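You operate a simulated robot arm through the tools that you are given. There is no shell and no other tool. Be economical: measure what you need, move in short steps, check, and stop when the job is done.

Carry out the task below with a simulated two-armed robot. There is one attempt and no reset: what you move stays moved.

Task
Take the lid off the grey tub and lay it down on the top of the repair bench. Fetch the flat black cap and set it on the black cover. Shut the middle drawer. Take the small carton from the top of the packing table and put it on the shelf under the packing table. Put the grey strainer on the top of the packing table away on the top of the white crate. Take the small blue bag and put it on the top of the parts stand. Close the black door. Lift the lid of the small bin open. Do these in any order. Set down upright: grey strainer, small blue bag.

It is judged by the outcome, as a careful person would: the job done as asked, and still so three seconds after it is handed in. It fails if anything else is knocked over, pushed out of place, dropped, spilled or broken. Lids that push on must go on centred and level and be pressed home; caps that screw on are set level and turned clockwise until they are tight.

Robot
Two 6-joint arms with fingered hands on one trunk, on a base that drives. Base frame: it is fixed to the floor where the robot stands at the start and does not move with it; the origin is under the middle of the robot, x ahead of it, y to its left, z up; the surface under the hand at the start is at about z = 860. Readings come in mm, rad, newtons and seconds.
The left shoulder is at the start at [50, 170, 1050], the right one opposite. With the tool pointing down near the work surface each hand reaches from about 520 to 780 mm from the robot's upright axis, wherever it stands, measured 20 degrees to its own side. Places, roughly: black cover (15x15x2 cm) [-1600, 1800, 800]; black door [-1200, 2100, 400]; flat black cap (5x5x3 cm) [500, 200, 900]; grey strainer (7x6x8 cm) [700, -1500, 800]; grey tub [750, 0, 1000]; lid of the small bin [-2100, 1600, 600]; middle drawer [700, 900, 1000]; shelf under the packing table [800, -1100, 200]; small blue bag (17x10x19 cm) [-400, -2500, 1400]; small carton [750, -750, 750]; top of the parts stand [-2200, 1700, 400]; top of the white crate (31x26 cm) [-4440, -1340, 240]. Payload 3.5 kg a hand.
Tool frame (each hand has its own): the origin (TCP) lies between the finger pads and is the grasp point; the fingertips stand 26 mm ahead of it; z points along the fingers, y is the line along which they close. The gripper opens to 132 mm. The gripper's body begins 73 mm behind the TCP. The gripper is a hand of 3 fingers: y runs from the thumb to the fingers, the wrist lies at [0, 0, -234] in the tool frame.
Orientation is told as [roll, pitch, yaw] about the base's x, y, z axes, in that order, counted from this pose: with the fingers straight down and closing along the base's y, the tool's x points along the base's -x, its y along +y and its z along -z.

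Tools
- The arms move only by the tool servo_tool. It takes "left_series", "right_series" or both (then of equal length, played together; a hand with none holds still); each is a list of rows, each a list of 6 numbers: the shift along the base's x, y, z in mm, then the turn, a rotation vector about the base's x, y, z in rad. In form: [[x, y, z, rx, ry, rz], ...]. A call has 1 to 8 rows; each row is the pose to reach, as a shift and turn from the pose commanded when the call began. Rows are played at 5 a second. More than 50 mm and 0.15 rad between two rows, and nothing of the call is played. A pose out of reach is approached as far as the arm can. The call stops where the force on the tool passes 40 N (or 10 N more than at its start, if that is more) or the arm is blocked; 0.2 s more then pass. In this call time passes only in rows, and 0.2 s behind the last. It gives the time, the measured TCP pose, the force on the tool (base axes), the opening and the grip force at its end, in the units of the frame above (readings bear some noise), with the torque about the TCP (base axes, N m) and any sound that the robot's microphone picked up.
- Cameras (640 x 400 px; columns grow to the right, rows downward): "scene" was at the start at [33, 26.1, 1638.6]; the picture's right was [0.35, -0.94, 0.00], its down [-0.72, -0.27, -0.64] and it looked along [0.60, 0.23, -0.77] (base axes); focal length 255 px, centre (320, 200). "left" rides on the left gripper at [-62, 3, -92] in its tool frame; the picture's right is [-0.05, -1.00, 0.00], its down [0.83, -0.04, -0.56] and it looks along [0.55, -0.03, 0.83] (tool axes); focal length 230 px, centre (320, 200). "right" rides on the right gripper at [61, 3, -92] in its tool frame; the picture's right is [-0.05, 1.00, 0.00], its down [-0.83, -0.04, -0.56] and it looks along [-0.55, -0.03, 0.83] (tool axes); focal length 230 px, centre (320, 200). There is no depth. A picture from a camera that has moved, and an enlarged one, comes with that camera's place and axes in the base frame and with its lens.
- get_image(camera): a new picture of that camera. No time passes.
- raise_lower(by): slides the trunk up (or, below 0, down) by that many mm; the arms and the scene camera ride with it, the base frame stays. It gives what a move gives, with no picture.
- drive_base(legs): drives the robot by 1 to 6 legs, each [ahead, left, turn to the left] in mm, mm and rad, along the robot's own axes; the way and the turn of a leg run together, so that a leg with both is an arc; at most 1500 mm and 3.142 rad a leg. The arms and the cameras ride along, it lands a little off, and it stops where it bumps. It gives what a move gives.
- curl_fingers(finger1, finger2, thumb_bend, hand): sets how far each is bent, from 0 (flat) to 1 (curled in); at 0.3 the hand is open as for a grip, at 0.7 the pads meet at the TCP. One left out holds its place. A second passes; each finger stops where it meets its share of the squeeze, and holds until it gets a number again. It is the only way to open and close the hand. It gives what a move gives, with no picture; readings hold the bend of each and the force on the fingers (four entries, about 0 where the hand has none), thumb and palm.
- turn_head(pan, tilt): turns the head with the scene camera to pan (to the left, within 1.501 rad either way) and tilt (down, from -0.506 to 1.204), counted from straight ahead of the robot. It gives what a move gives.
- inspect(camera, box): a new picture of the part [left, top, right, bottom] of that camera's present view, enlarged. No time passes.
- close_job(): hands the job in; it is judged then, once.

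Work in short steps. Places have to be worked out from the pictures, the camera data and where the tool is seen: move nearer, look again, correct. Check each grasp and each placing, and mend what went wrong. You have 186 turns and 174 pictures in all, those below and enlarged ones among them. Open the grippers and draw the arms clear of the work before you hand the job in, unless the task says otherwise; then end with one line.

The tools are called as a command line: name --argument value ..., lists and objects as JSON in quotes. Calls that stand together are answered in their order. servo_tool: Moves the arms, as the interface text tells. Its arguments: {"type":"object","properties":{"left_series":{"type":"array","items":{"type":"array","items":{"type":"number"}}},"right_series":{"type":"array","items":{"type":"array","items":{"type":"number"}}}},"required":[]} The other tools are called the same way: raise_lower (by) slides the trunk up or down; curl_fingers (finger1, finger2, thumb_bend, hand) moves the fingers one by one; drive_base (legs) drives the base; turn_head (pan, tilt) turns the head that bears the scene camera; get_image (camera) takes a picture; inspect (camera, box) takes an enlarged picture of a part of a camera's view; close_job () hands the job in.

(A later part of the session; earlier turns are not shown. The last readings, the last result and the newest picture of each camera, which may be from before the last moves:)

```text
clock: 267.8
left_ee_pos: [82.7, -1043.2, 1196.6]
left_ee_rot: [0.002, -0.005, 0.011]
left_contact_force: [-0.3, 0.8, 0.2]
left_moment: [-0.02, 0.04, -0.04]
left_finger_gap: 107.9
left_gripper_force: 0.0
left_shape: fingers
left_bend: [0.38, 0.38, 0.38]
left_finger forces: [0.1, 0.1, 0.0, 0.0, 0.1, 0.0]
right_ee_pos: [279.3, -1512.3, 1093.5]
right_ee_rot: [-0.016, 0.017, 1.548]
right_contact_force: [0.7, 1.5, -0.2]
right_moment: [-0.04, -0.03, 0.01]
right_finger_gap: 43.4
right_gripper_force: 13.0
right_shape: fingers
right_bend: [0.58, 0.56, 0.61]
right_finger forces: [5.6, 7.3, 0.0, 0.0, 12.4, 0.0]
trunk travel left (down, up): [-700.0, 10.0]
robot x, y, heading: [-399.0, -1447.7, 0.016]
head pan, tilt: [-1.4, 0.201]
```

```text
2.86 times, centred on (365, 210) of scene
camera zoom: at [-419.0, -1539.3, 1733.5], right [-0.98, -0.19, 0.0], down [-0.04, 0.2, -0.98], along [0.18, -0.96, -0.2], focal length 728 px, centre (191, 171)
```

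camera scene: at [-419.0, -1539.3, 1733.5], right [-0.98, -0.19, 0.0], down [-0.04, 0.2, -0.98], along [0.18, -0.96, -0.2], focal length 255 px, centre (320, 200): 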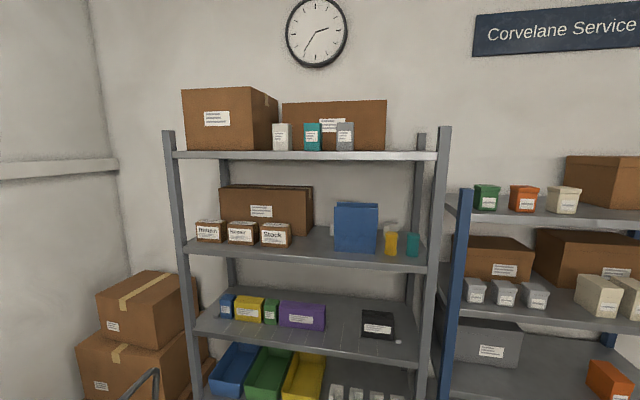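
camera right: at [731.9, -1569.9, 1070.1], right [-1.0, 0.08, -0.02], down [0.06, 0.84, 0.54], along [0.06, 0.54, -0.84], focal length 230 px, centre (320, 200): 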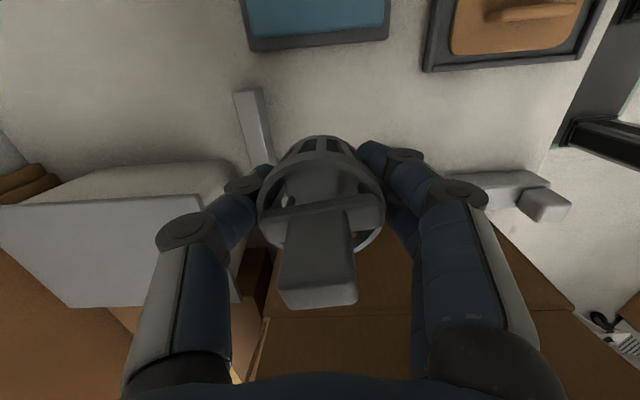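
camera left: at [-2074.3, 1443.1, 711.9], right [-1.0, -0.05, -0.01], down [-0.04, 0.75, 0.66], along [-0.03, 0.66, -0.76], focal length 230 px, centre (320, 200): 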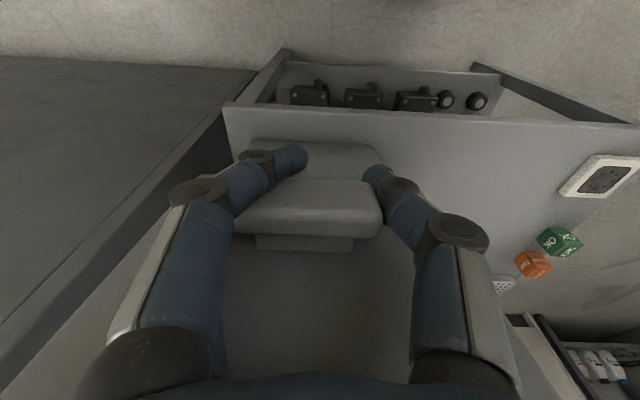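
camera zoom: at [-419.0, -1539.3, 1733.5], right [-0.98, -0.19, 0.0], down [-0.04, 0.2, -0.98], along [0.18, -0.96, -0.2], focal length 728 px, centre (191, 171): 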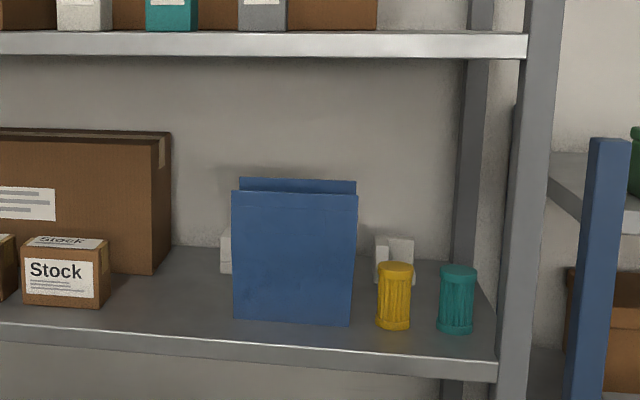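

The bag is an open-topped bag standing 65 mm behind the shelf's front edge (rim ≈1520, front wall y≈−2449, x −457…−297). I plan to pinch its front wall with the left hand pointing toward −x and down. First turn and move to a staging point.

drive_base --legs '[[0, 0, -2.586], [-268, 414, 0]]'

raise_lower --by 10

turn_head --pan 0.5 --tilt 0.25

get_image --camera "scene"

```text
clock: 276.9
left_ee_pos: [-162.1, -2259.4, 1196.3]
left_ee_rot: [0.002, -0.007, -2.602]
left_contact_force: [0.1, -0.4, -0.7]
left_moment: [0.0, 0.0, -0.02]
left_finger_gap: 107.5
left_gripper_force: 0.0
left_shape: fingers
left_bend: [0.38, 0.38, 0.38]
left_finger forces: [0.1, 0.1, 0.1, 0.0, 0.0, 0.1]
right_ee_pos: [-570.8, -1956.0, 1093.2]
right_ee_rot: [-0.014, 0.018, -1.066]
right_contact_force: [0.0, -1.3, 0.8]
right_moment: [-0.02, 0.01, -0.02]
right_finger_gap: 42.3
right_gripper_force: 12.0
right_shape: fingers
right_bend: [0.58, 0.56, 0.61]
right_finger forces: [5.2, 7.0, 0.0, 0.0, 11.8, 0.0]
trunk travel left (down, up): [-700.0, 10.0]
robot x, y, heading: [48.3, -1671.2, -2.601]
head pan, tilt: [-1.4, 0.201]
```

```text
clock: 277.5
left_ee_pos: [-162.9, -2259.6, 1206.4]
left_ee_rot: [0.002, -0.007, -2.602]
left_contact_force: [0.1, -0.2, 0.9]
left_moment: [0.03, 0.02, -0.01]
left_finger_gap: 107.8
left_gripper_force: 0.1
left_shape: fingers
left_bend: [0.38, 0.38, 0.38]
left_finger forces: [0.0, 0.1, 0.0, 0.0, 0.1, 0.0]
right_ee_pos: [-571.8, -1955.6, 1102.8]
right_ee_rot: [-0.016, 0.017, -1.066]
right_contact_force: [-0.2, 0.4, -0.6]
right_moment: [0.02, -0.02, -0.05]
right_finger_gap: 42.6
right_gripper_force: 11.9
right_shape: fingers
right_bend: [0.58, 0.56, 0.61]
right_finger forces: [5.2, 7.0, 0.1, 0.0, 11.7, 0.0]
trunk travel left (down, up): [-710.0, 0.0]
robot x, y, heading: [46.0, -1672.6, -2.597]
head pan, tilt: [-1.4, 0.201]
```

```text
clock: 279.4
left_ee_pos: [-164.2, -2259.5, 1206.5]
left_ee_rot: [0.001, -0.006, -2.603]
left_contact_force: [-0.4, -0.8, -0.8]
left_moment: [-0.05, -0.02, 0.02]
left_finger_gap: 107.6
left_gripper_force: 0.1
left_shape: fingers
left_bend: [0.38, 0.38, 0.38]
left_finger forces: [0.0, 0.0, 0.0, 0.0, 0.1, 0.0]
right_ee_pos: [-572.2, -1955.9, 1103.6]
right_ee_rot: [-0.015, 0.018, -1.066]
right_contact_force: [-0.3, 0.2, -0.9]
right_moment: [0.0, -0.02, 0.03]
right_finger_gap: 42.6
right_gripper_force: 12.0
right_shape: fingers
right_bend: [0.58, 0.56, 0.61]
right_finger forces: [5.3, 7.0, 0.0, 0.0, 11.8, 0.1]
trunk travel left (down, up): [-710.0, 0.0]
robot x, y, heading: [49.8, -1669.6, -2.597]
head pan, tilt: [0.499, 0.25]
```

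```text
40 pictures are left
camera scene: at [36.2, -1732.0, 1739.0], right [-0.86, 0.5, 0.0], down [0.12, 0.21, -0.97], along [-0.49, -0.84, -0.25], focal length 255 px, centre (320, 200)
```

scene: 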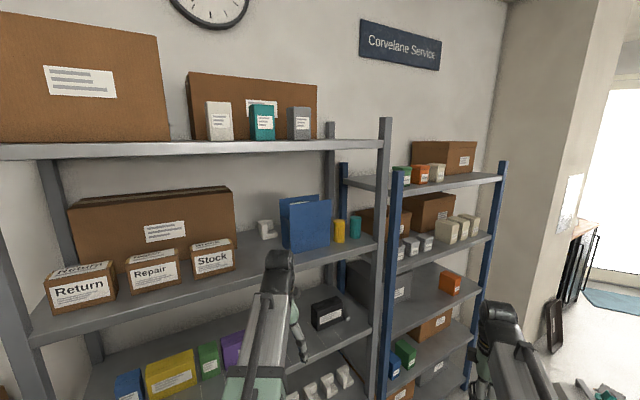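

Triangulated bag: x −463…−299, front wall y≈−2515, base z≈1320, rim ≈1508; shelf front edge y≈−2444, shelf above at 1691. I orient the left hand: yaw to π, then tilt toward −x.

servo_tool --left_series '[[0, 5, 25, 0, 0, -0.14], [0, 10, 50, 0, 0, -0.28], [0, 15, 75, 0, 0, -0.42], [0, 20, 95, 0, 0, -0.54]]'

servo_tool --left_series '[[-8, 0, 0, 0, 0.14, 0], [-16, 0, 0, 0, 0.28, 0], [-24, 0, 0, 0, 0.42, 0], [-32, 0, 0, 0, 0.56, 0], [-40, 0, 0, 0, 0.7, 0], [-48, 0, 0, 0, 0.84, 0], [-56, 0, 0, 0, 0.98, 0], [-64, 0, 0, 0, 1.12, 0]]'

get_image --camera "left"

```text
clock: 280.4
left_ee_pos: [-180.3, -2266.4, 1245.2]
left_ee_rot: [0.026, -0.022, 3.138]
left_contact_force: [0.5, -0.3, -0.1]
left_moment: [0.0, 0.02, -0.03]
left_finger_gap: 107.7
left_gripper_force: 0.0
left_shape: fingers
left_bend: [0.38, 0.38, 0.38]
left_finger forces: [0.0, 0.1, 0.0, 0.1, 0.0, 0.0]
left hand out of reach, approached as far as the arm can: row 1, 2, 3, 4
right_ee_pos: [-571.0, -1955.7, 1102.9]
right_ee_rot: [-0.016, 0.017, -1.066]
right_contact_force: [0.3, -0.1, -0.3]
right_moment: [0.0, -0.01, 0.02]
right_finger_gap: 42.4
right_gripper_force: 12.2
right_shape: fingers
right_bend: [0.58, 0.56, 0.61]
right_finger forces: [5.3, 7.0, 0.1, 0.0, 11.8, 0.1]
trunk travel left (down, up): [-710.0, 0.0]
robot x, y, heading: [47.9, -1672.0, -2.593]
head pan, tilt: [0.499, 0.25]
```

```text
clock: 282.2
left_ee_pos: [-246.1, -2267.3, 1244.0]
left_ee_rot: [0.005, -1.129, 3.139]
left_contact_force: [0.7, 0.9, 0.3]
left_moment: [0.05, 0.02, 0.01]
left_finger_gap: 107.5
left_gripper_force: 0.0
left_shape: fingers
left_bend: [0.38, 0.38, 0.38]
left_finger forces: [0.0, 0.0, 0.2, 0.0, 0.0, 0.0]
right_ee_pos: [-570.6, -1955.3, 1104.2]
right_ee_rot: [-0.015, 0.018, -1.067]
right_contact_force: [0.5, 0.3, -1.4]
right_moment: [-0.01, 0.02, -0.03]
right_finger_gap: 42.3
right_gripper_force: 12.3
right_shape: fingers
right_bend: [0.58, 0.56, 0.61]
right_finger forces: [5.2, 7.0, 0.1, 0.1, 11.8, 0.0]
trunk travel left (down, up): [-710.0, 0.0]
robot x, y, heading: [48.5, -1672.6, -2.593]
head pan, tilt: [0.499, 0.25]
```

```text
39 pictures are left
camera left: at [-188.6, -2270.3, 1339.9], right [-0.02, 1.0, 0.05], down [0.86, 0.04, -0.51], along [-0.52, 0.03, -0.86], focal length 230 px, centre (320, 200)
```

left: 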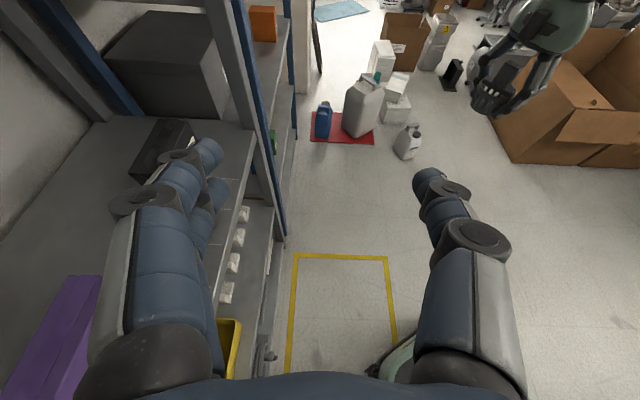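

Orientation good (two fingers on the −y side will go inside the bag, thumb outside). Bring the hand up and back relative to the base, then drive closer.

servo_tool --left_series '[[-7, 32, 35, 0, 0, 0], [-14, 64, 70, 0, 0, 0], [-21, 96, 105, 0, 0, 0], [-28, 128, 140, 0, 0, 0], [-35, 160, 175, 0, 0, 0], [-42, 192, 210, 0, 0, 0], [-49, 224, 245, 0, 0, 0], [-56, 255, 280, 0, 0, 0]]'

drive_base --legs '[[219, 308, 0]]'

get_image --camera "left"

get_image --camera "scene"

```text
clock: 284.0
left_ee_pos: [-340.6, -2055.7, 1467.5]
left_ee_rot: [0.001, -1.128, 3.139]
left_contact_force: [-0.7, -0.1, 0.3]
left_moment: [0.0, 0.0, 0.01]
left_finger_gap: 107.7
left_gripper_force: 0.1
left_shape: fingers
left_bend: [0.38, 0.38, 0.38]
left_finger forces: [0.1, 0.0, 0.1, 0.1, 0.0, 0.1]
left hand out of reach, approached as far as the arm can: row 6, 7, 8
right_ee_pos: [-571.4, -1955.3, 1103.0]
right_ee_rot: [-0.016, 0.016, -1.066]
right_contact_force: [-0.3, 0.1, -0.3]
right_moment: [0.0, 0.01, 0.01]
right_finger_gap: 42.5
right_gripper_force: 11.8
right_shape: fingers
right_bend: [0.58, 0.57, 0.61]
right_finger forces: [5.1, 7.0, 0.0, 0.0, 11.8, 0.0]
trunk travel left (down, up): [-710.0, 0.0]
robot x, y, heading: [45.3, -1671.3, -2.595]
head pan, tilt: [0.499, 0.25]
```

```text
clock: 285.9
left_ee_pos: [-348.7, -2330.4, 1467.4]
left_ee_rot: [0.0, -1.125, -3.098]
left_contact_force: [-0.2, 0.1, -1.2]
left_moment: [-0.03, -0.01, -0.02]
left_finger_gap: 107.9
left_gripper_force: 0.0
left_shape: fingers
left_bend: [0.38, 0.38, 0.38]
left_finger forces: [0.0, 0.0, 0.0, 0.0, 0.0, 0.0]
right_ee_pos: [-582.2, -2240.1, 1101.8]
right_ee_rot: [-0.011, 0.015, -1.023]
right_contact_force: [-0.2, -0.3, 0.5]
right_moment: [0.0, 0.0, -0.02]
right_finger_gap: 42.1
right_gripper_force: 12.2
right_shape: fingers
right_bend: [0.58, 0.57, 0.61]
right_finger forces: [5.2, 7.1, 0.0, 0.0, 11.9, 0.0]
trunk travel left (down, up): [-710.0, 0.0]
robot x, y, heading: [26.3, -1927.8, -2.558]
head pan, tilt: [0.499, 0.25]
stopped in leg 1: the robot was blocked; the commanded pose is now the measured one
```

```text
38 pictures are left
camera left: at [-291.8, -2330.7, 1562.6], right [-0.07, 1.0, 0.05], down [0.86, 0.08, -0.51], along [-0.51, 0.01, -0.86], focal length 230 px, centre (320, 200)
```

left: 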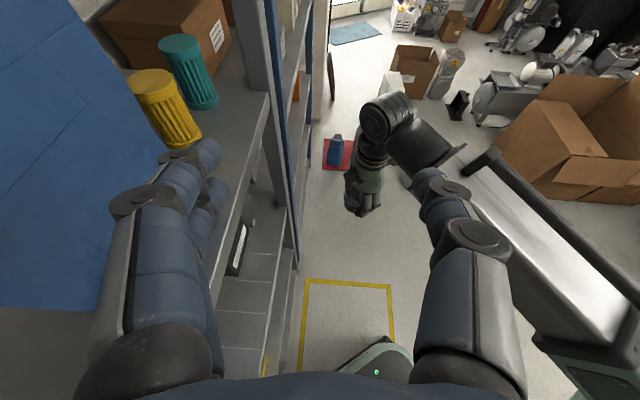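

```text
37 pictures are left
camera scene: at [13.8, -1990.7, 1738.9], right [-0.88, 0.47, 0.0], down [0.12, 0.22, -0.97], along [-0.45, -0.86, -0.25], focal length 255 px, centre (320, 200)
```

scene: 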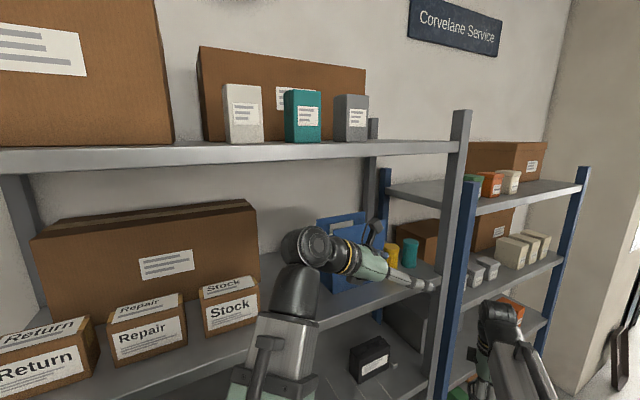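

The base's left side met something (likely the hand truck). I don't push further left; instead I pull the right hand back, shift the left hand, and drive straight ahead 140 mm.

servo_tool --left_series '[[22, 5, 12, 0, 0, 0], [44, 10, 25, 0, 0, 0], [66, 15, 38, 0, 0, 0], [88, 20, 50, 0, 0, 0], [100, 20, 60, 0, 0, 0]]' --right_series '[[12, 25, 0, 0, 0, 0], [24, 50, 0, 0, 0, 0], [36, 75, 0, 0, 0, 0], [48, 100, 0, 0, 0, 0], [60, 120, 0, 0, 0, 0]]'

drive_base --legs '[[140, 0, 0]]'

get_image --camera "left"

```text
clock: 287.1
left_ee_pos: [-277.2, -2373.2, 1462.5]
left_ee_rot: [0.0, -1.128, -3.1]
left_contact_force: [-0.1, -0.5, -0.2]
left_moment: [0.03, -0.03, -0.01]
left_finger_gap: 108.3
left_gripper_force: 0.1
left_shape: fingers
left_bend: [0.38, 0.38, 0.38]
left_finger forces: [0.1, 0.0, 0.1, 0.0, 0.0, 0.0]
left hand out of reach, approached as far as the arm can: row 1, 2, 3, 4, 5
right_ee_pos: [-511.8, -2129.0, 1103.4]
right_ee_rot: [-0.015, 0.02, -1.031]
right_contact_force: [-0.2, 0.0, -0.6]
right_moment: [-0.01, 0.01, 0.01]
right_finger_gap: 42.3
right_gripper_force: 12.0
right_shape: fingers
right_bend: [0.58, 0.57, 0.61]
right_finger forces: [5.2, 7.1, 0.0, 0.1, 11.8, 0.0]
right hand out of reach, approached as far as the arm can: row 4, 5
trunk travel left (down, up): [-710.0, 0.0]
robot x, y, heading: [27.6, -1928.3, -2.555]
head pan, tilt: [0.499, 0.25]
```

```text
clock: 288.4
left_ee_pos: [-399.9, -2453.0, 1461.1]
left_ee_rot: [-0.002, -1.128, -3.1]
left_contact_force: [-0.4, -0.3, -0.4]
left_moment: [0.02, 0.01, -0.05]
left_finger_gap: 108.1
left_gripper_force: 0.0
left_shape: fingers
left_bend: [0.38, 0.38, 0.38]
left_finger forces: [0.0, 0.2, 0.0, 0.0, 0.0, 0.1]
right_ee_pos: [-632.2, -2210.8, 1102.7]
right_ee_rot: [-0.015, 0.021, -1.033]
right_contact_force: [0.5, -0.6, -0.6]
right_moment: [0.02, -0.04, 0.03]
right_finger_gap: 42.3
right_gripper_force: 11.7
right_shape: fingers
right_bend: [0.59, 0.57, 0.61]
right_finger forces: [5.2, 7.0, 0.0, 0.0, 11.9, 0.0]
trunk travel left (down, up): [-710.0, 0.0]
robot x, y, heading: [-92.6, -2008.5, -2.556]
head pan, tilt: [0.499, 0.25]
```

```text
36 pictures are left
camera left: at [-343.0, -2454.1, 1557.1], right [-0.06, 1.0, 0.05], down [0.86, 0.08, -0.51], along [-0.51, 0.01, -0.86], focal length 230 px, centre (320, 200)
```

left: 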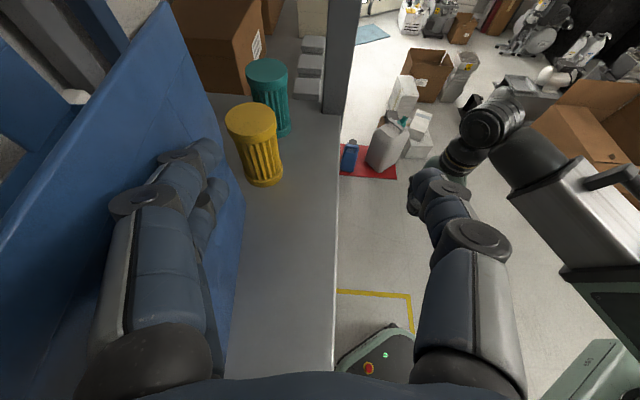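

Rim ≈1513 is too high for the arm to come over it. New plan: straddle the whole bag depth (100 mm) from its +x side with the hand pointing −x at mid-height. Retract the hand toward +x/+y, then drive 100 mm ahead.

servo_tool --left_series '[[20, 25, 0, 0, 0, 0], [50, 45, 0, 0, 0, 0], [90, 60, 0, 0, 0, 0], [130, 60, 0, 0, 0, 0], [170, 60, 0, 0, 0, 0], [205, 60, 0, 0, 0, 0], [230, 60, 0, 0, 0, 0]]'

drive_base --legs '[[100, 0, 0]]'

get_image --camera "left"

get_image --camera "scene"

```text
clock: 290.0
left_ee_pos: [-192.8, -2460.9, 1441.0]
left_ee_rot: [0.0, -1.128, -3.102]
left_contact_force: [0.5, 0.9, 0.0]
left_moment: [-0.02, 0.0, 0.0]
left_finger_gap: 107.9
left_gripper_force: 0.1
left_shape: fingers
left_bend: [0.38, 0.38, 0.38]
left_finger forces: [0.1, 0.1, 0.0, 0.0, 0.0, 0.0]
left hand out of reach, approached as far as the arm can: row 1, 2, 3, 4, 5, 6, 7
right_ee_pos: [-632.6, -2208.8, 1103.1]
right_ee_rot: [-0.016, 0.02, -1.033]
right_contact_force: [0.9, -0.7, -0.2]
right_moment: [0.01, 0.02, 0.0]
right_finger_gap: 42.1
right_gripper_force: 11.6
right_shape: fingers
right_bend: [0.59, 0.57, 0.61]
right_finger forces: [5.1, 7.0, 0.0, 0.0, 11.7, 0.0]
trunk travel left (down, up): [-710.0, 0.0]
robot x, y, heading: [-95.9, -2004.0, -2.552]
head pan, tilt: [0.499, 0.25]
```

```text
clock: 291.2
left_ee_pos: [-278.4, -2519.5, 1440.5]
left_ee_rot: [-0.005, -1.128, -3.098]
left_contact_force: [-0.9, -0.2, 0.7]
left_moment: [0.03, 0.02, -0.03]
left_finger_gap: 107.8
left_gripper_force: 0.0
left_shape: fingers
left_bend: [0.38, 0.38, 0.38]
left_finger forces: [0.0, 0.0, 0.0, 0.0, 0.1, 0.0]
right_ee_pos: [-717.3, -2265.2, 1102.2]
right_ee_rot: [-0.013, 0.02, -1.031]
right_contact_force: [-1.2, -0.2, -0.4]
right_moment: [0.03, -0.02, 0.02]
right_finger_gap: 42.4
right_gripper_force: 12.2
right_shape: fingers
right_bend: [0.59, 0.57, 0.61]
right_finger forces: [5.2, 7.0, 0.1, 0.0, 11.9, 0.0]
trunk travel left (down, up): [-710.0, 0.0]
robot x, y, heading: [-177.5, -2065.7, -2.558]
head pan, tilt: [0.499, 0.25]
```

```text
35 pictures are left
camera left: at [-221.4, -2519.1, 1535.6], right [-0.06, 1.0, 0.05], down [0.86, 0.08, -0.51], along [-0.51, 0.01, -0.86], focal length 230 px, centre (320, 200)
```

left: 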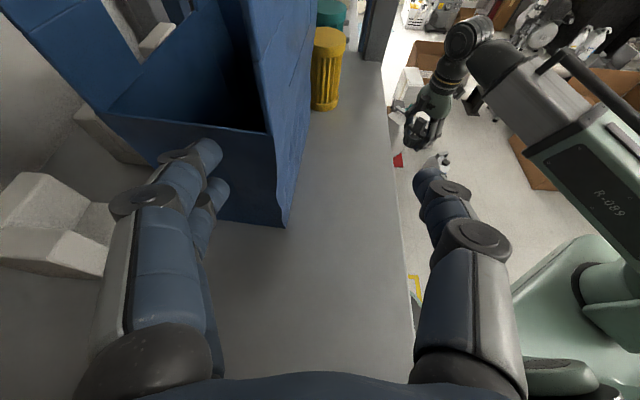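

```text
34 pictures are left
camera scene: at [-188.6, -2125.7, 1738.9], right [-0.88, 0.47, 0.0], down [0.12, 0.22, -0.97], along [-0.45, -0.86, -0.25], focal length 255 px, centre (320, 200)
```

scene: 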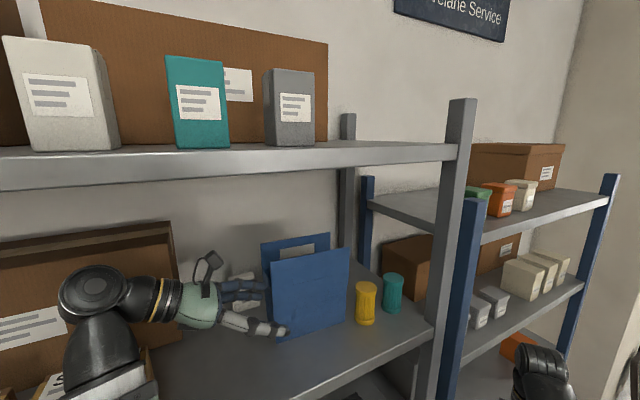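

Now I see into the bag: its side wall is at x≈−300, depth centre y≈−2577. Open the hand fully, step out a little in +x, shift to y −2577 and flatten the tilt slightly.

servo_tool --left_series '[[15, -4, 0, 0, 0.05, 0], [32, -8, -5, 0, 0.1, 0], [32, -20, -10, 0, 0.15, 0]]'

curl_fingers --hand "left" --finger1 0.3 --finger2 0.3 --thumb_bend 0.3

servo_tool --left_series '[[0, -13, 0, 0, 0, 0], [0, -26, 0, 0, 0, 0], [0, -38, 0, 0, 0, 0]]'

get_image --camera "left"

```text
clock: 292.0
left_ee_pos: [-240.6, -2542.9, 1434.5]
left_ee_rot: [-0.025, -1.277, -3.078]
left_contact_force: [-0.3, -0.7, 0.1]
left_moment: [-0.02, 0.02, 0.03]
left_finger_gap: 107.9
left_gripper_force: 0.0
left_shape: fingers
left_bend: [0.38, 0.38, 0.38]
left_finger forces: [0.0, 0.1, 0.0, 0.0, 0.1, 0.1]
left hand out of reach, approached as far as the arm can: row 2, 3
right_ee_pos: [-714.6, -2263.6, 1104.4]
right_ee_rot: [-0.014, 0.02, -1.031]
right_contact_force: [-0.1, 0.1, 0.4]
right_moment: [-0.02, 0.01, -0.02]
right_finger_gap: 42.6
right_gripper_force: 12.1
right_shape: fingers
right_bend: [0.59, 0.57, 0.61]
right_finger forces: [5.2, 7.0, 0.0, 0.1, 11.9, 0.0]
trunk travel left (down, up): [-710.0, 0.0]
robot x, y, heading: [-175.0, -2065.2, -2.552]
head pan, tilt: [0.499, 0.25]
```

```text
clock: 293.0
left_ee_pos: [-240.8, -2542.7, 1435.3]
left_ee_rot: [-0.027, -1.277, -3.078]
left_contact_force: [-0.3, 0.4, -0.1]
left_moment: [0.0, 0.02, 0.03]
left_finger_gap: 134.0
left_gripper_force: 0.1
left_shape: fingers
left_bend: [0.3, 0.3, 0.3]
left_finger forces: [0.1, 0.1, 0.1, 0.0, 0.0, 0.0]
right_ee_pos: [-714.2, -2263.9, 1103.7]
right_ee_rot: [-0.017, 0.019, -1.031]
right_contact_force: [-0.6, 0.3, -0.3]
right_moment: [-0.02, -0.01, 0.0]
right_finger_gap: 42.4
right_gripper_force: 12.0
right_shape: fingers
right_bend: [0.59, 0.57, 0.61]
right_finger forces: [5.3, 7.0, 0.0, 0.0, 11.9, 0.1]
trunk travel left (down, up): [-710.0, 0.0]
robot x, y, heading: [-175.1, -2061.2, -2.555]
head pan, tilt: [0.499, 0.25]
```

```text
clock: 293.8
left_ee_pos: [-241.5, -2582.1, 1435.0]
left_ee_rot: [-0.021, -1.28, -3.079]
left_contact_force: [-0.3, -0.1, -0.1]
left_moment: [-0.06, 0.02, -0.03]
left_finger_gap: 134.0
left_gripper_force: 0.2
left_shape: fingers
left_bend: [0.3, 0.3, 0.3]
left_finger forces: [0.0, 0.1, 0.1, 0.0, 0.0, 0.0]
right_ee_pos: [-714.5, -2263.7, 1103.7]
right_ee_rot: [-0.014, 0.018, -1.032]
right_contact_force: [0.5, -0.3, -0.2]
right_moment: [0.06, 0.02, -0.01]
right_finger_gap: 42.2
right_gripper_force: 12.1
right_shape: fingers
right_bend: [0.59, 0.57, 0.61]
right_finger forces: [5.0, 7.1, 0.1, 0.1, 11.9, 0.0]
trunk travel left (down, up): [-710.0, 0.0]
robot x, y, heading: [-179.5, -2061.9, -2.56]
head pan, tilt: [0.499, 0.25]
```

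```text
33 pictures are left
camera left: at [-171.1, -2580.6, 1520.5], right [-0.06, 1.0, 0.06], down [0.77, 0.08, -0.64], along [-0.64, 0.01, -0.77], focal length 230 px, centre (320, 200)
```

left: 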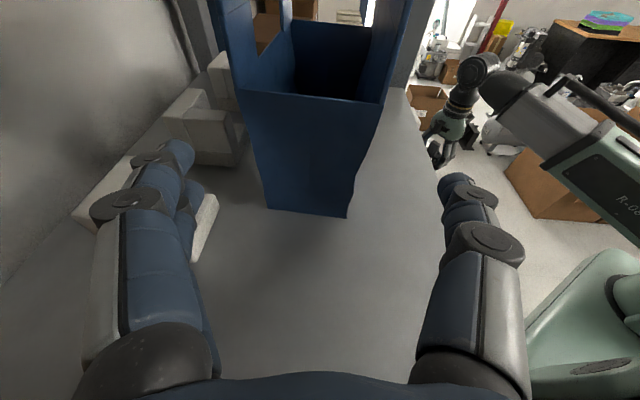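

The bag is centred between the open fingers. Advance in −x ~100 mm, watching contact.

servo_tool --left_series '[[-25, 2, -3, 0, 0, 0], [-50, 3, -6, 0, 0, 0], [-75, 4, -9, 0, 0, 0], [-95, 4, -10, 0, 0, 0], [-108, 4, -10, 0, 0, 0]]'

get_image --camera "left"

```text
clock: 295.0
left_ee_pos: [-351.1, -2574.7, 1424.5]
left_ee_rot: [-0.024, -1.28, -3.076]
left_contact_force: [0.5, 0.5, -0.1]
left_moment: [0.0, 0.0, 0.01]
left_finger_gap: 134.6
left_gripper_force: 0.2
left_shape: fingers
left_bend: [0.3, 0.3, 0.3]
left_finger forces: [0.1, 0.0, 0.0, 0.0, 0.0, 0.0]
right_ee_pos: [-715.4, -2265.1, 1103.8]
right_ee_rot: [-0.016, 0.019, -1.031]
right_contact_force: [0.3, -1.0, -0.8]
right_moment: [0.02, 0.04, -0.03]
right_finger_gap: 42.4
right_gripper_force: 12.1
right_shape: fingers
right_bend: [0.59, 0.57, 0.61]
right_finger forces: [5.2, 7.0, 0.0, 0.0, 11.7, 0.0]
trunk travel left (down, up): [-710.0, 0.0]
robot x, y, heading: [-177.7, -2063.8, -2.554]
head pan, tilt: [0.499, 0.25]
```

```text
32 pictures are left
camera left: at [-281.6, -2575.2, 1510.2], right [-0.06, 1.0, 0.06], down [0.77, 0.08, -0.64], along [-0.64, 0.01, -0.77], focal length 230 px, centre (320, 200)
```

left: 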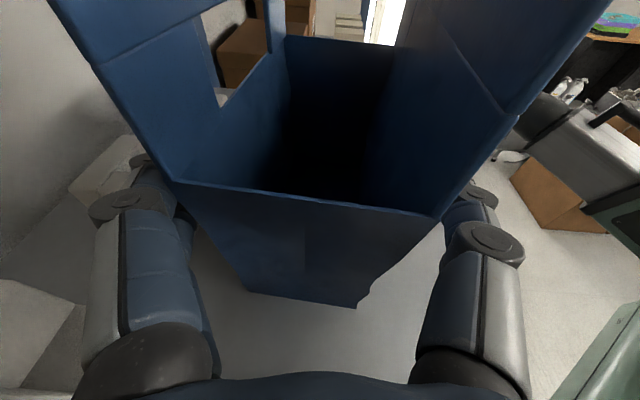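

Fingers straddle front and back panels with no contact. Close.

curl_fingers --hand "left" --finger1 0.6 --finger2 0.6 --thumb_bend 0.6

servo_tool --left_series '[[0, 0, 8, 0, 0, 0], [0, 2, 20, 0, 0, 0]]'

get_image --camera "left"

```text
clock: 296.0
left_ee_pos: [-351.0, -2576.1, 1423.7]
left_ee_rot: [-0.023, -1.279, -3.076]
left_contact_force: [-0.2, 0.2, -0.3]
left_moment: [0.05, 0.0, -0.01]
left_finger_gap: 91.1
left_gripper_force: 31.2
left_shape: fingers
left_bend: [0.5, 0.48, 0.49]
left_finger forces: [18.1, 13.9, 0.1, 0.1, 31.4, 0.1]
right_ee_pos: [-714.4, -2264.3, 1104.0]
right_ee_rot: [-0.015, 0.02, -1.03]
right_contact_force: [-0.6, 0.8, 1.0]
right_moment: [-0.01, -0.01, 0.0]
right_finger_gap: 42.3
right_gripper_force: 11.7
right_shape: fingers
right_bend: [0.59, 0.57, 0.61]
right_finger forces: [5.3, 7.0, 0.1, 0.0, 11.8, 0.1]
trunk travel left (down, up): [-710.0, 0.0]
robot x, y, heading: [-178.1, -2063.5, -2.55]
head pan, tilt: [0.499, 0.25]
```

```text
clock: 296.6
left_ee_pos: [-351.7, -2573.6, 1444.7]
left_ee_rot: [-0.024, -1.278, -3.079]
left_contact_force: [-0.7, 0.0, -0.4]
left_moment: [0.01, -0.05, 0.01]
left_finger_gap: 91.3
left_gripper_force: 31.6
left_shape: fingers
left_bend: [0.5, 0.48, 0.49]
left_finger forces: [17.9, 13.8, 0.1, 0.1, 31.4, 0.0]
right_ee_pos: [-714.1, -2265.1, 1103.5]
right_ee_rot: [-0.016, 0.02, -1.031]
right_contact_force: [-0.1, 0.7, -0.6]
right_moment: [0.03, 0.01, 0.02]
right_finger_gap: 42.3
right_gripper_force: 11.9
right_shape: fingers
right_bend: [0.59, 0.57, 0.61]
right_finger forces: [5.2, 7.0, 0.0, 0.0, 11.8, 0.1]
trunk travel left (down, up): [-710.0, 0.0]
robot x, y, heading: [-173.0, -2064.4, -2.557]
head pan, tilt: [0.499, 0.25]
```

```text
31 pictures are left
camera left: at [-280.6, -2574.4, 1530.7], right [-0.06, 1.0, 0.06], down [0.77, 0.08, -0.64], along [-0.64, 0.01, -0.77], focal length 230 px, centre (320, 200)
```

left: 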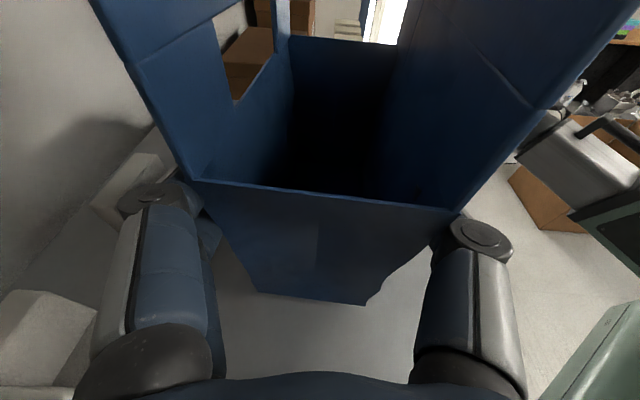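

Firm grip, bag lifted level. Take it out straight toward +y by driving the base.

servo_tool --left_series '[[0, 3, 12, 0, 0, 0]]'

drive_base --legs '[[-150, -225, 0], [-250, -375, 0]]'

turn_head --pan 0.0 --tilt 0.4

get_image --camera "scene"

```text
clock: 297.0
left_ee_pos: [-351.2, -2571.7, 1456.5]
left_ee_rot: [-0.024, -1.28, -3.077]
left_contact_force: [-0.5, -0.1, -0.7]
left_moment: [-0.01, 0.01, 0.02]
left_finger_gap: 91.1
left_gripper_force: 31.4
left_shape: fingers
left_bend: [0.5, 0.48, 0.49]
left_finger forces: [17.9, 13.9, 0.0, 0.1, 31.3, 0.1]
right_ee_pos: [-715.6, -2264.5, 1103.1]
right_ee_rot: [-0.015, 0.019, -1.03]
right_contact_force: [-0.8, -0.2, 0.0]
right_moment: [0.02, 0.03, 0.0]
right_finger_gap: 42.6
right_gripper_force: 11.8
right_shape: fingers
right_bend: [0.59, 0.57, 0.61]
right_finger forces: [5.2, 7.1, 0.1, 0.0, 11.8, 0.0]
trunk travel left (down, up): [-710.0, 0.0]
robot x, y, heading: [-176.7, -2065.4, -2.554]
head pan, tilt: [0.499, 0.25]
```

```text
clock: 301.2
left_ee_pos: [-356.8, -1844.8, 1456.9]
left_ee_rot: [-0.022, -1.279, -3.087]
left_contact_force: [0.9, -0.4, -0.4]
left_moment: [0.02, -0.01, 0.02]
left_finger_gap: 91.3
left_gripper_force: 31.3
left_shape: fingers
left_bend: [0.5, 0.48, 0.49]
left_finger forces: [17.9, 13.9, 0.1, 0.0, 31.3, 0.0]
right_ee_pos: [-716.6, -1534.8, 1103.7]
right_ee_rot: [-0.017, 0.017, -1.038]
right_contact_force: [0.1, -0.4, -0.3]
right_moment: [-0.04, 0.0, 0.02]
right_finger_gap: 42.5
right_gripper_force: 12.0
right_shape: fingers
right_bend: [0.59, 0.57, 0.61]
right_finger forces: [5.2, 7.0, 0.1, 0.0, 11.7, 0.0]
trunk travel left (down, up): [-710.0, 0.0]
robot x, y, heading: [-176.6, -1339.2, -2.566]
head pan, tilt: [0.499, 0.25]
```

```text
clock: 302.1
left_ee_pos: [-355.1, -1846.9, 1456.9]
left_ee_rot: [-0.022, -1.279, -3.086]
left_contact_force: [-0.6, 0.3, -1.1]
left_moment: [-0.04, -0.02, 0.05]
left_finger_gap: 91.0
left_gripper_force: 31.2
left_shape: fingers
left_bend: [0.5, 0.48, 0.49]
left_finger forces: [17.9, 13.9, 0.0, 0.0, 31.3, 0.0]
right_ee_pos: [-717.6, -1536.3, 1103.3]
right_ee_rot: [-0.016, 0.02, -1.039]
right_contact_force: [0.3, 0.7, 0.0]
right_moment: [0.02, -0.02, -0.03]
right_finger_gap: 42.3
right_gripper_force: 11.9
right_shape: fingers
right_bend: [0.59, 0.57, 0.61]
right_finger forces: [5.2, 7.0, 0.0, 0.1, 11.9, 0.0]
trunk travel left (down, up): [-710.0, 0.0]
robot x, y, heading: [-179.4, -1337.5, -2.566]
head pan, tilt: [0.0, 0.4]
```

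```text
30 pictures are left
camera scene: at [-221.1, -1367.7, 1725.0], right [-0.55, 0.84, 0.0], down [0.33, 0.21, -0.92], along [-0.77, -0.51, -0.39], focal length 255 px, centre (320, 200)
```

scene: 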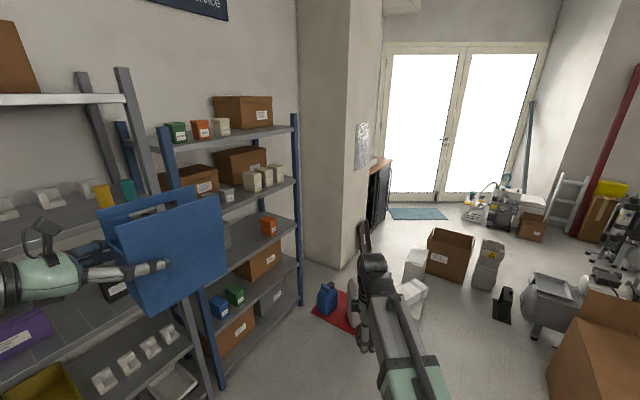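

Bag secure. The white crate should appear near pixel (477, 205). Zoom there to plan the route.

inspect --camera "scene" --box '[330, 150, 640, 350]'

```text
2.00 times, centred on (485, 250) of scene
camera zoom: at [-221.1, -1367.7, 1725.0], right [-0.55, 0.84, 0.0], down [0.33, 0.21, -0.92], along [-0.77, -0.51, -0.39], focal length 510 px, centre (-10, 100)
```

zoom: 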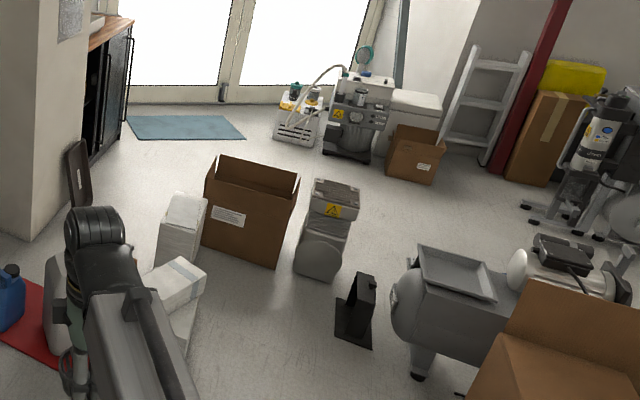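

The crate's surroundings are cluttered from this side, but the way via the northern aisle is open, and the stand is on that route. I deliver the bag first: drive north along x≈−100, then into the aisle facing −x.

drive_base --legs '[[0, 0, -2.146], [1500, -60, 0], [1500, 0, 0], [240, 0, 0], [0, 0, 1.571], [0, -540, 0]]'

```text
refused: leg 2 is longer than a leg can be; nothing moved
```

drive_base --legs '[[0, 0, -2.146], [1450, -60, 0], [1450, 0, 0], [340, 0, 0], [0, 0, 1.571], [0, -540, 0]]'

```text
clock: 329.6
left_ee_pos: [-772.3, 2054.3, 1456.5]
left_ee_rot: [-0.022, -1.278, 2.722]
left_contact_force: [0.2, -0.5, -0.1]
left_moment: [-0.03, -0.02, 0.02]
left_finger_gap: 89.9
left_gripper_force: 28.3
left_shape: fingers
left_bend: [0.5, 0.48, 0.5]
left_finger forces: [15.6, 12.8, 0.0, 0.0, 28.2, 0.0]
right_ee_pos: [-953.7, 2495.1, 1103.6]
right_ee_rot: [-0.016, 0.016, -1.512]
right_contact_force: [0.4, 0.1, -0.2]
right_moment: [0.01, -0.01, 0.02]
right_finger_gap: 41.5
right_gripper_force: 11.3
right_shape: fingers
right_bend: [0.59, 0.57, 0.61]
right_finger forces: [4.9, 6.6, 0.1, 0.0, 11.3, 0.1]
trunk travel left (down, up): [-710.0, 0.0]
robot x, y, heading: [-386.1, 2423.5, -3.036]
head pan, tilt: [0.0, 0.4]
```

Now along the aisle and turn to face the stand.

drive_base --legs '[[1000, -103, 0], [913, -95, 0], [0, 0, 1.465]]'

turn_head --pan 0.1 --tilt 0.85

get_image --camera "scene"

```text
clock: 342.8
left_ee_pos: [-1991.4, 1990.4, 1456.6]
left_ee_rot: [-0.024, -1.28, -2.097]
left_contact_force: [-0.7, -0.4, -1.2]
left_moment: [0.04, -0.04, 0.01]
left_finger_gap: 89.6
left_gripper_force: 27.2
left_shape: fingers
left_bend: [0.5, 0.48, 0.5]
left_finger forces: [14.8, 12.5, 0.0, 0.1, 27.0, 0.1]
right_ee_pos: [-2447.4, 1859.9, 1104.0]
right_ee_rot: [-0.015, 0.02, -0.05]
right_contact_force: [-0.2, 0.1, -0.1]
right_moment: [-0.02, 0.02, -0.01]
right_finger_gap: 41.3
right_gripper_force: 11.8
right_shape: fingers
right_bend: [0.59, 0.57, 0.61]
right_finger forces: [4.7, 6.5, 0.0, 0.1, 10.9, 0.0]
trunk travel left (down, up): [-710.0, 0.0]
robot x, y, heading: [-2316.2, 2419.8, -1.57]
head pan, tilt: [0.0, 0.4]
```

```text
clock: 343.7
left_ee_pos: [-1991.3, 1990.5, 1456.9]
left_ee_rot: [-0.025, -1.28, -2.097]
left_contact_force: [0.8, 0.2, 0.3]
left_moment: [0.02, 0.0, 0.04]
left_finger_gap: 89.8
left_gripper_force: 27.9
left_shape: fingers
left_bend: [0.5, 0.48, 0.5]
left_finger forces: [14.8, 12.5, 0.0, 0.0, 27.0, 0.0]
right_ee_pos: [-2449.3, 1858.1, 1103.5]
right_ee_rot: [-0.017, 0.019, -0.048]
right_contact_force: [0.2, 0.3, 0.4]
right_moment: [-0.04, 0.03, -0.02]
right_finger_gap: 41.3
right_gripper_force: 11.4
right_shape: fingers
right_bend: [0.59, 0.57, 0.61]
right_finger forces: [4.7, 6.5, 0.0, 0.0, 10.9, 0.1]
trunk travel left (down, up): [-710.0, 0.0]
robot x, y, heading: [-2319.7, 2416.3, -1.576]
head pan, tilt: [0.099, 0.85]
```

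```text
28 pictures are left
camera scene: at [-2309.2, 2378.4, 1686.0], right [-1.0, -0.1, 0.0], down [-0.07, 0.75, -0.66], along [0.06, -0.66, -0.75], focal length 255 px, centre (320, 200)
```

scene: 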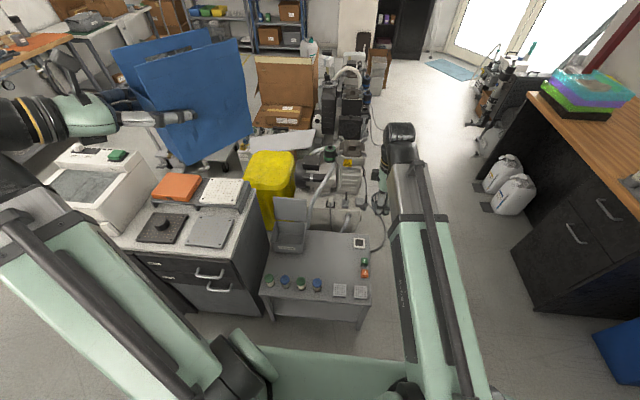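

Bin lid still open, cap in place. I lower the trunk 400, move the right hand aside, then shift the bag toward the free middle of the stand.

servo_tool --right_series '[[-30, 20, 20, 0, 0, 0], [-60, 40, 40, 0, 0, 0], [-90, 60, 60, 0, 0, 0], [-120, 70, 80, 0, 0, 0]]'

raise_lower --by -400

servo_tool --left_series '[[-35, -30, 0, 0, 0, 0], [-70, -61, 0, 0, 0, 0], [-105, -92, -5, 0, 0, 0], [-140, -122, -10, 0, 0, 0], [-175, -153, -15, 0, 0, 0], [-210, -184, -20, 0, 0, 0], [-246, -214, -25, 0, 0, 0], [-282, -245, -30, 0, 0, 0]]'

get_image --camera "scene"

```text
clock: 344.7
left_ee_pos: [-1992.2, 1989.7, 1457.0]
left_ee_rot: [-0.024, -1.279, -2.096]
left_contact_force: [-0.8, 0.7, -0.7]
left_moment: [0.05, -0.02, 0.01]
left_finger_gap: 89.9
left_gripper_force: 27.3
left_shape: fingers
left_bend: [0.5, 0.48, 0.5]
left_finger forces: [14.8, 12.5, 0.0, 0.0, 27.1, 0.0]
right_ee_pos: [-2462.3, 1923.4, 1168.1]
right_ee_rot: [-0.014, 0.021, -0.069]
right_contact_force: [-0.3, -0.2, 0.6]
right_moment: [-0.01, 0.0, -0.01]
right_finger_gap: 41.1
right_gripper_force: 11.2
right_shape: fingers
right_bend: [0.59, 0.57, 0.61]
right_finger forces: [4.7, 6.4, 0.0, 0.0, 11.0, 0.0]
right hand out of reach, approached as far as the arm can: row 1, 2, 3, 4
trunk travel left (down, up): [-710.0, 0.0]
robot x, y, heading: [-2318.9, 2417.8, -1.568]
head pan, tilt: [0.099, 0.85]
```

```text
clock: 348.6
left_ee_pos: [-1991.1, 1990.3, 1055.9]
left_ee_rot: [-0.024, -1.28, -2.096]
left_contact_force: [-0.4, -0.3, -0.7]
left_moment: [0.06, -0.03, 0.0]
left_finger_gap: 89.9
left_gripper_force: 27.0
left_shape: fingers
left_bend: [0.5, 0.48, 0.5]
left_finger forces: [14.8, 12.5, 0.1, 0.0, 27.0, 0.0]
right_ee_pos: [-2461.7, 1923.7, 768.1]
right_ee_rot: [-0.016, 0.021, -0.069]
right_contact_force: [0.3, 0.6, 0.1]
right_moment: [0.01, -0.02, 0.0]
right_finger_gap: 41.0
right_gripper_force: 10.9
right_shape: fingers
right_bend: [0.59, 0.57, 0.61]
right_finger forces: [4.8, 6.5, 0.0, 0.1, 11.0, 0.1]
trunk travel left (down, up): [-310.0, 400.0]
robot x, y, heading: [-2318.4, 2418.5, -1.571]
head pan, tilt: [0.099, 0.85]
```

```text
clock: 350.4
left_ee_pos: [-2274.9, 1743.2, 1026.0]
left_ee_rot: [-0.024, -1.279, -2.095]
left_contact_force: [-0.3, -0.2, -0.1]
left_moment: [0.03, -0.05, 0.0]
left_finger_gap: 89.4
left_gripper_force: 26.4
left_shape: fingers
left_bend: [0.5, 0.48, 0.5]
left_finger forces: [14.5, 12.4, 0.1, 0.0, 26.7, 0.0]
right_ee_pos: [-2462.6, 1924.1, 767.6]
right_ee_rot: [-0.016, 0.021, -0.069]
right_contact_force: [-0.7, -1.2, 0.1]
right_moment: [-0.01, 0.0, -0.03]
right_finger_gap: 41.2
right_gripper_force: 11.0
right_shape: fingers
right_bend: [0.59, 0.57, 0.61]
right_finger forces: [4.8, 6.5, 0.0, 0.0, 11.0, 0.0]
trunk travel left (down, up): [-310.0, 400.0]
robot x, y, heading: [-2321.1, 2417.9, -1.575]
head pan, tilt: [0.099, 0.85]
```

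```text
27 pictures are left
camera scene: at [-2309.1, 2378.4, 1285.9], right [-1.0, -0.1, 0.0], down [-0.07, 0.75, -0.66], along [0.06, -0.66, -0.75], focal length 255 px, centre (320, 200)
```

scene: 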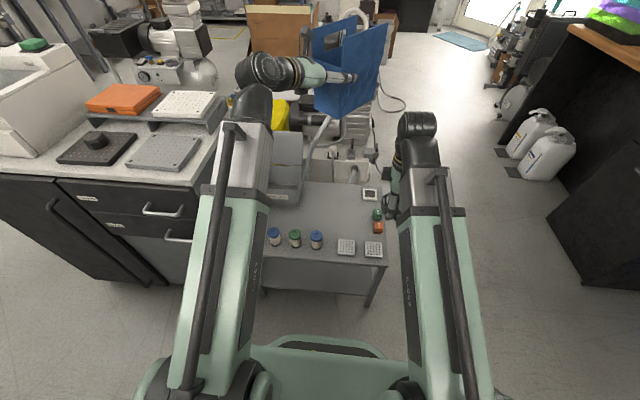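

Bag is over the stand. Lower it with the arm, staying clear of the bin.

servo_tool --left_series '[[0, 0, -45, 0, 0, 0], [0, 0, -90, 0, 0, 0], [0, 0, -135, 0, 0, 0], [0, 0, -180, 0, 0, 0], [0, 0, -225, 0, 0, 0], [0, 0, -270, 0, 0, 0], [0, 0, -315, 0, 0, 0], [0, 0, -360, 0, 0, 0]]'

inspect --camera "scene" --box '[220, 100, 430, 290]'

```text
clock: 352.1
left_ee_pos: [-2273.8, 1748.0, 666.4]
left_ee_rot: [-0.02, -1.28, -2.098]
left_contact_force: [0.3, -0.3, -0.9]
left_moment: [0.06, 0.02, 0.01]
left_finger_gap: 89.5
left_gripper_force: 26.9
left_shape: fingers
left_bend: [0.5, 0.48, 0.5]
left_finger forces: [14.6, 12.4, 0.0, 0.1, 26.6, 0.0]
right_ee_pos: [-2462.5, 1924.0, 767.7]
right_ee_rot: [-0.016, 0.022, -0.07]
right_contact_force: [-0.2, 0.3, -0.1]
right_moment: [-0.02, -0.01, -0.03]
right_finger_gap: 41.0
right_gripper_force: 10.3
right_shape: fingers
right_bend: [0.59, 0.57, 0.61]
right_finger forces: [4.8, 6.5, 0.1, 0.0, 11.0, 0.0]
trunk travel left (down, up): [-310.0, 400.0]
robot x, y, heading: [-2318.0, 2414.8, -1.571]
head pan, tilt: [0.099, 0.85]
```

```text
2.11 times, centred on (325, 195) of scene
camera zoom: at [-2309.2, 2378.5, 1285.9], right [-1.0, -0.1, 0.0], down [-0.07, 0.75, -0.66], along [0.06, -0.66, -0.75], focal length 536 px, centre (310, 210)
```

zoom: 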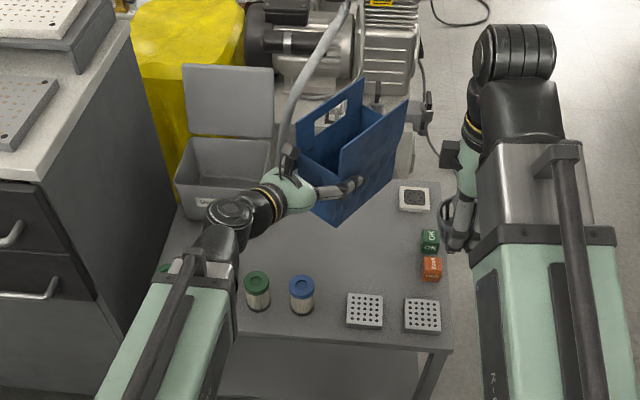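

Placement spot is clear. Continue lowering until contact.

servo_tool --left_series '[[0, 0, -35, 0, 0, 0], [0, 0, -65, 0, 0, 0], [0, 0, -80, 0, 0, 0], [0, 0, -92, 0, 0, 0], [0, 0, -104, 0, 0, 0], [0, 0, -116, 0, 0, 0], [0, 0, -128, 0, 0, 0], [0, 0, -140, 0, 0, 0]]'

```text
clock: 353.9
left_ee_pos: [-2272.9, 1745.3, 529.9]
left_ee_rot: [-0.02, -1.284, -2.099]
left_contact_force: [6.5, -3.0, 35.3]
left_moment: [-0.28, 0.02, -0.19]
left_finger_gap: 88.9
left_gripper_force: 26.5
left_shape: fingers
left_bend: [0.5, 0.48, 0.51]
left_finger forces: [16.1, 13.9, 0.0, 0.0, 22.7, 0.1]
right_ee_pos: [-2461.9, 1925.3, 768.7]
right_ee_rot: [-0.019, 0.02, -0.069]
right_contact_force: [-0.3, -0.6, -0.2]
right_moment: [0.02, 0.01, 0.0]
right_finger_gap: 40.7
right_gripper_force: 10.8
right_shape: fingers
right_bend: [0.59, 0.57, 0.61]
right_finger forces: [4.9, 6.6, 0.0, 0.0, 11.0, 0.1]
trunk travel left (down, up): [-310.0, 400.0]
robot x, y, heading: [-2317.2, 2415.5, -1.573]
head pan, tilt: [0.099, 0.85]
```

Contact with the stand. Ease up 4 mm, open, and look.

servo_tool --left_series '[[0, 0, 4, 0, 0, 0]]'

curl_fingers --hand "left" --finger1 0.32 --finger2 0.32 --thumb_bend 0.32

get_image --camera "left"

```text
clock: 354.4
left_ee_pos: [-2272.7, 1746.2, 529.7]
left_ee_rot: [-0.022, -1.279, -2.099]
left_contact_force: [4.1, -6.2, 21.3]
left_moment: [-0.29, -0.04, -0.14]
left_finger_gap: 89.1
left_gripper_force: 27.2
left_shape: fingers
left_bend: [0.5, 0.48, 0.51]
left_finger forces: [16.1, 14.1, 0.1, 0.1, 23.6, 0.0]
right_ee_pos: [-2461.1, 1925.1, 768.8]
right_ee_rot: [-0.017, 0.02, -0.071]
right_contact_force: [0.1, -0.3, 0.0]
right_moment: [-0.02, -0.01, -0.02]
right_finger_gap: 41.0
right_gripper_force: 11.1
right_shape: fingers
right_bend: [0.59, 0.57, 0.61]
right_finger forces: [4.9, 6.5, 0.0, 0.0, 10.9, 0.0]
trunk travel left (down, up): [-310.0, 400.0]
robot x, y, heading: [-2320.1, 2417.4, -1.575]
head pan, tilt: [0.099, 0.85]
```

```text
clock: 355.4
left_ee_pos: [-2273.1, 1746.7, 529.6]
left_ee_rot: [-0.026, -1.277, -2.095]
left_contact_force: [-0.2, -0.7, -0.7]
left_moment: [-0.03, 0.0, -0.02]
left_finger_gap: 127.3
left_gripper_force: 0.1
left_shape: fingers
left_bend: [0.32, 0.32, 0.32]
left_finger forces: [0.1, 0.1, 0.0, 0.1, 0.0, 0.0]
right_ee_pos: [-2462.7, 1924.4, 768.0]
right_ee_rot: [-0.017, 0.021, -0.072]
right_contact_force: [0.4, -0.5, -0.6]
right_moment: [0.02, 0.0, 0.0]
right_finger_gap: 41.0
right_gripper_force: 11.1
right_shape: fingers
right_bend: [0.59, 0.57, 0.61]
right_finger forces: [4.8, 6.5, 0.0, 0.1, 11.0, 0.1]
trunk travel left (down, up): [-310.0, 400.0]
robot x, y, heading: [-2318.5, 2414.0, -1.574]
head pan, tilt: [0.099, 0.85]
```

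```text
25 pictures are left
camera left: at [-2233.0, 1804.8, 616.5], right [-0.86, 0.51, 0.06], down [0.36, 0.68, -0.64], along [-0.36, -0.53, -0.77], focal length 230 px, centre (320, 200)
```

left: 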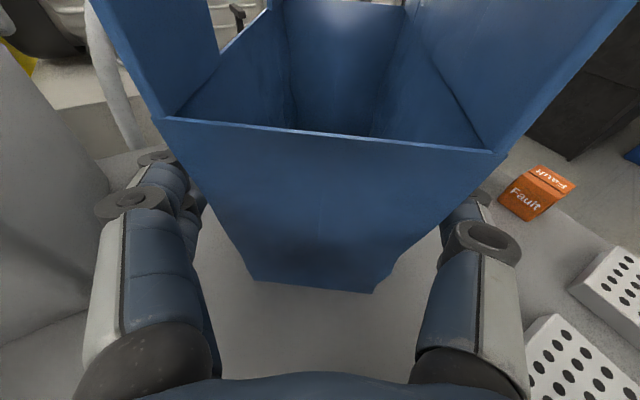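

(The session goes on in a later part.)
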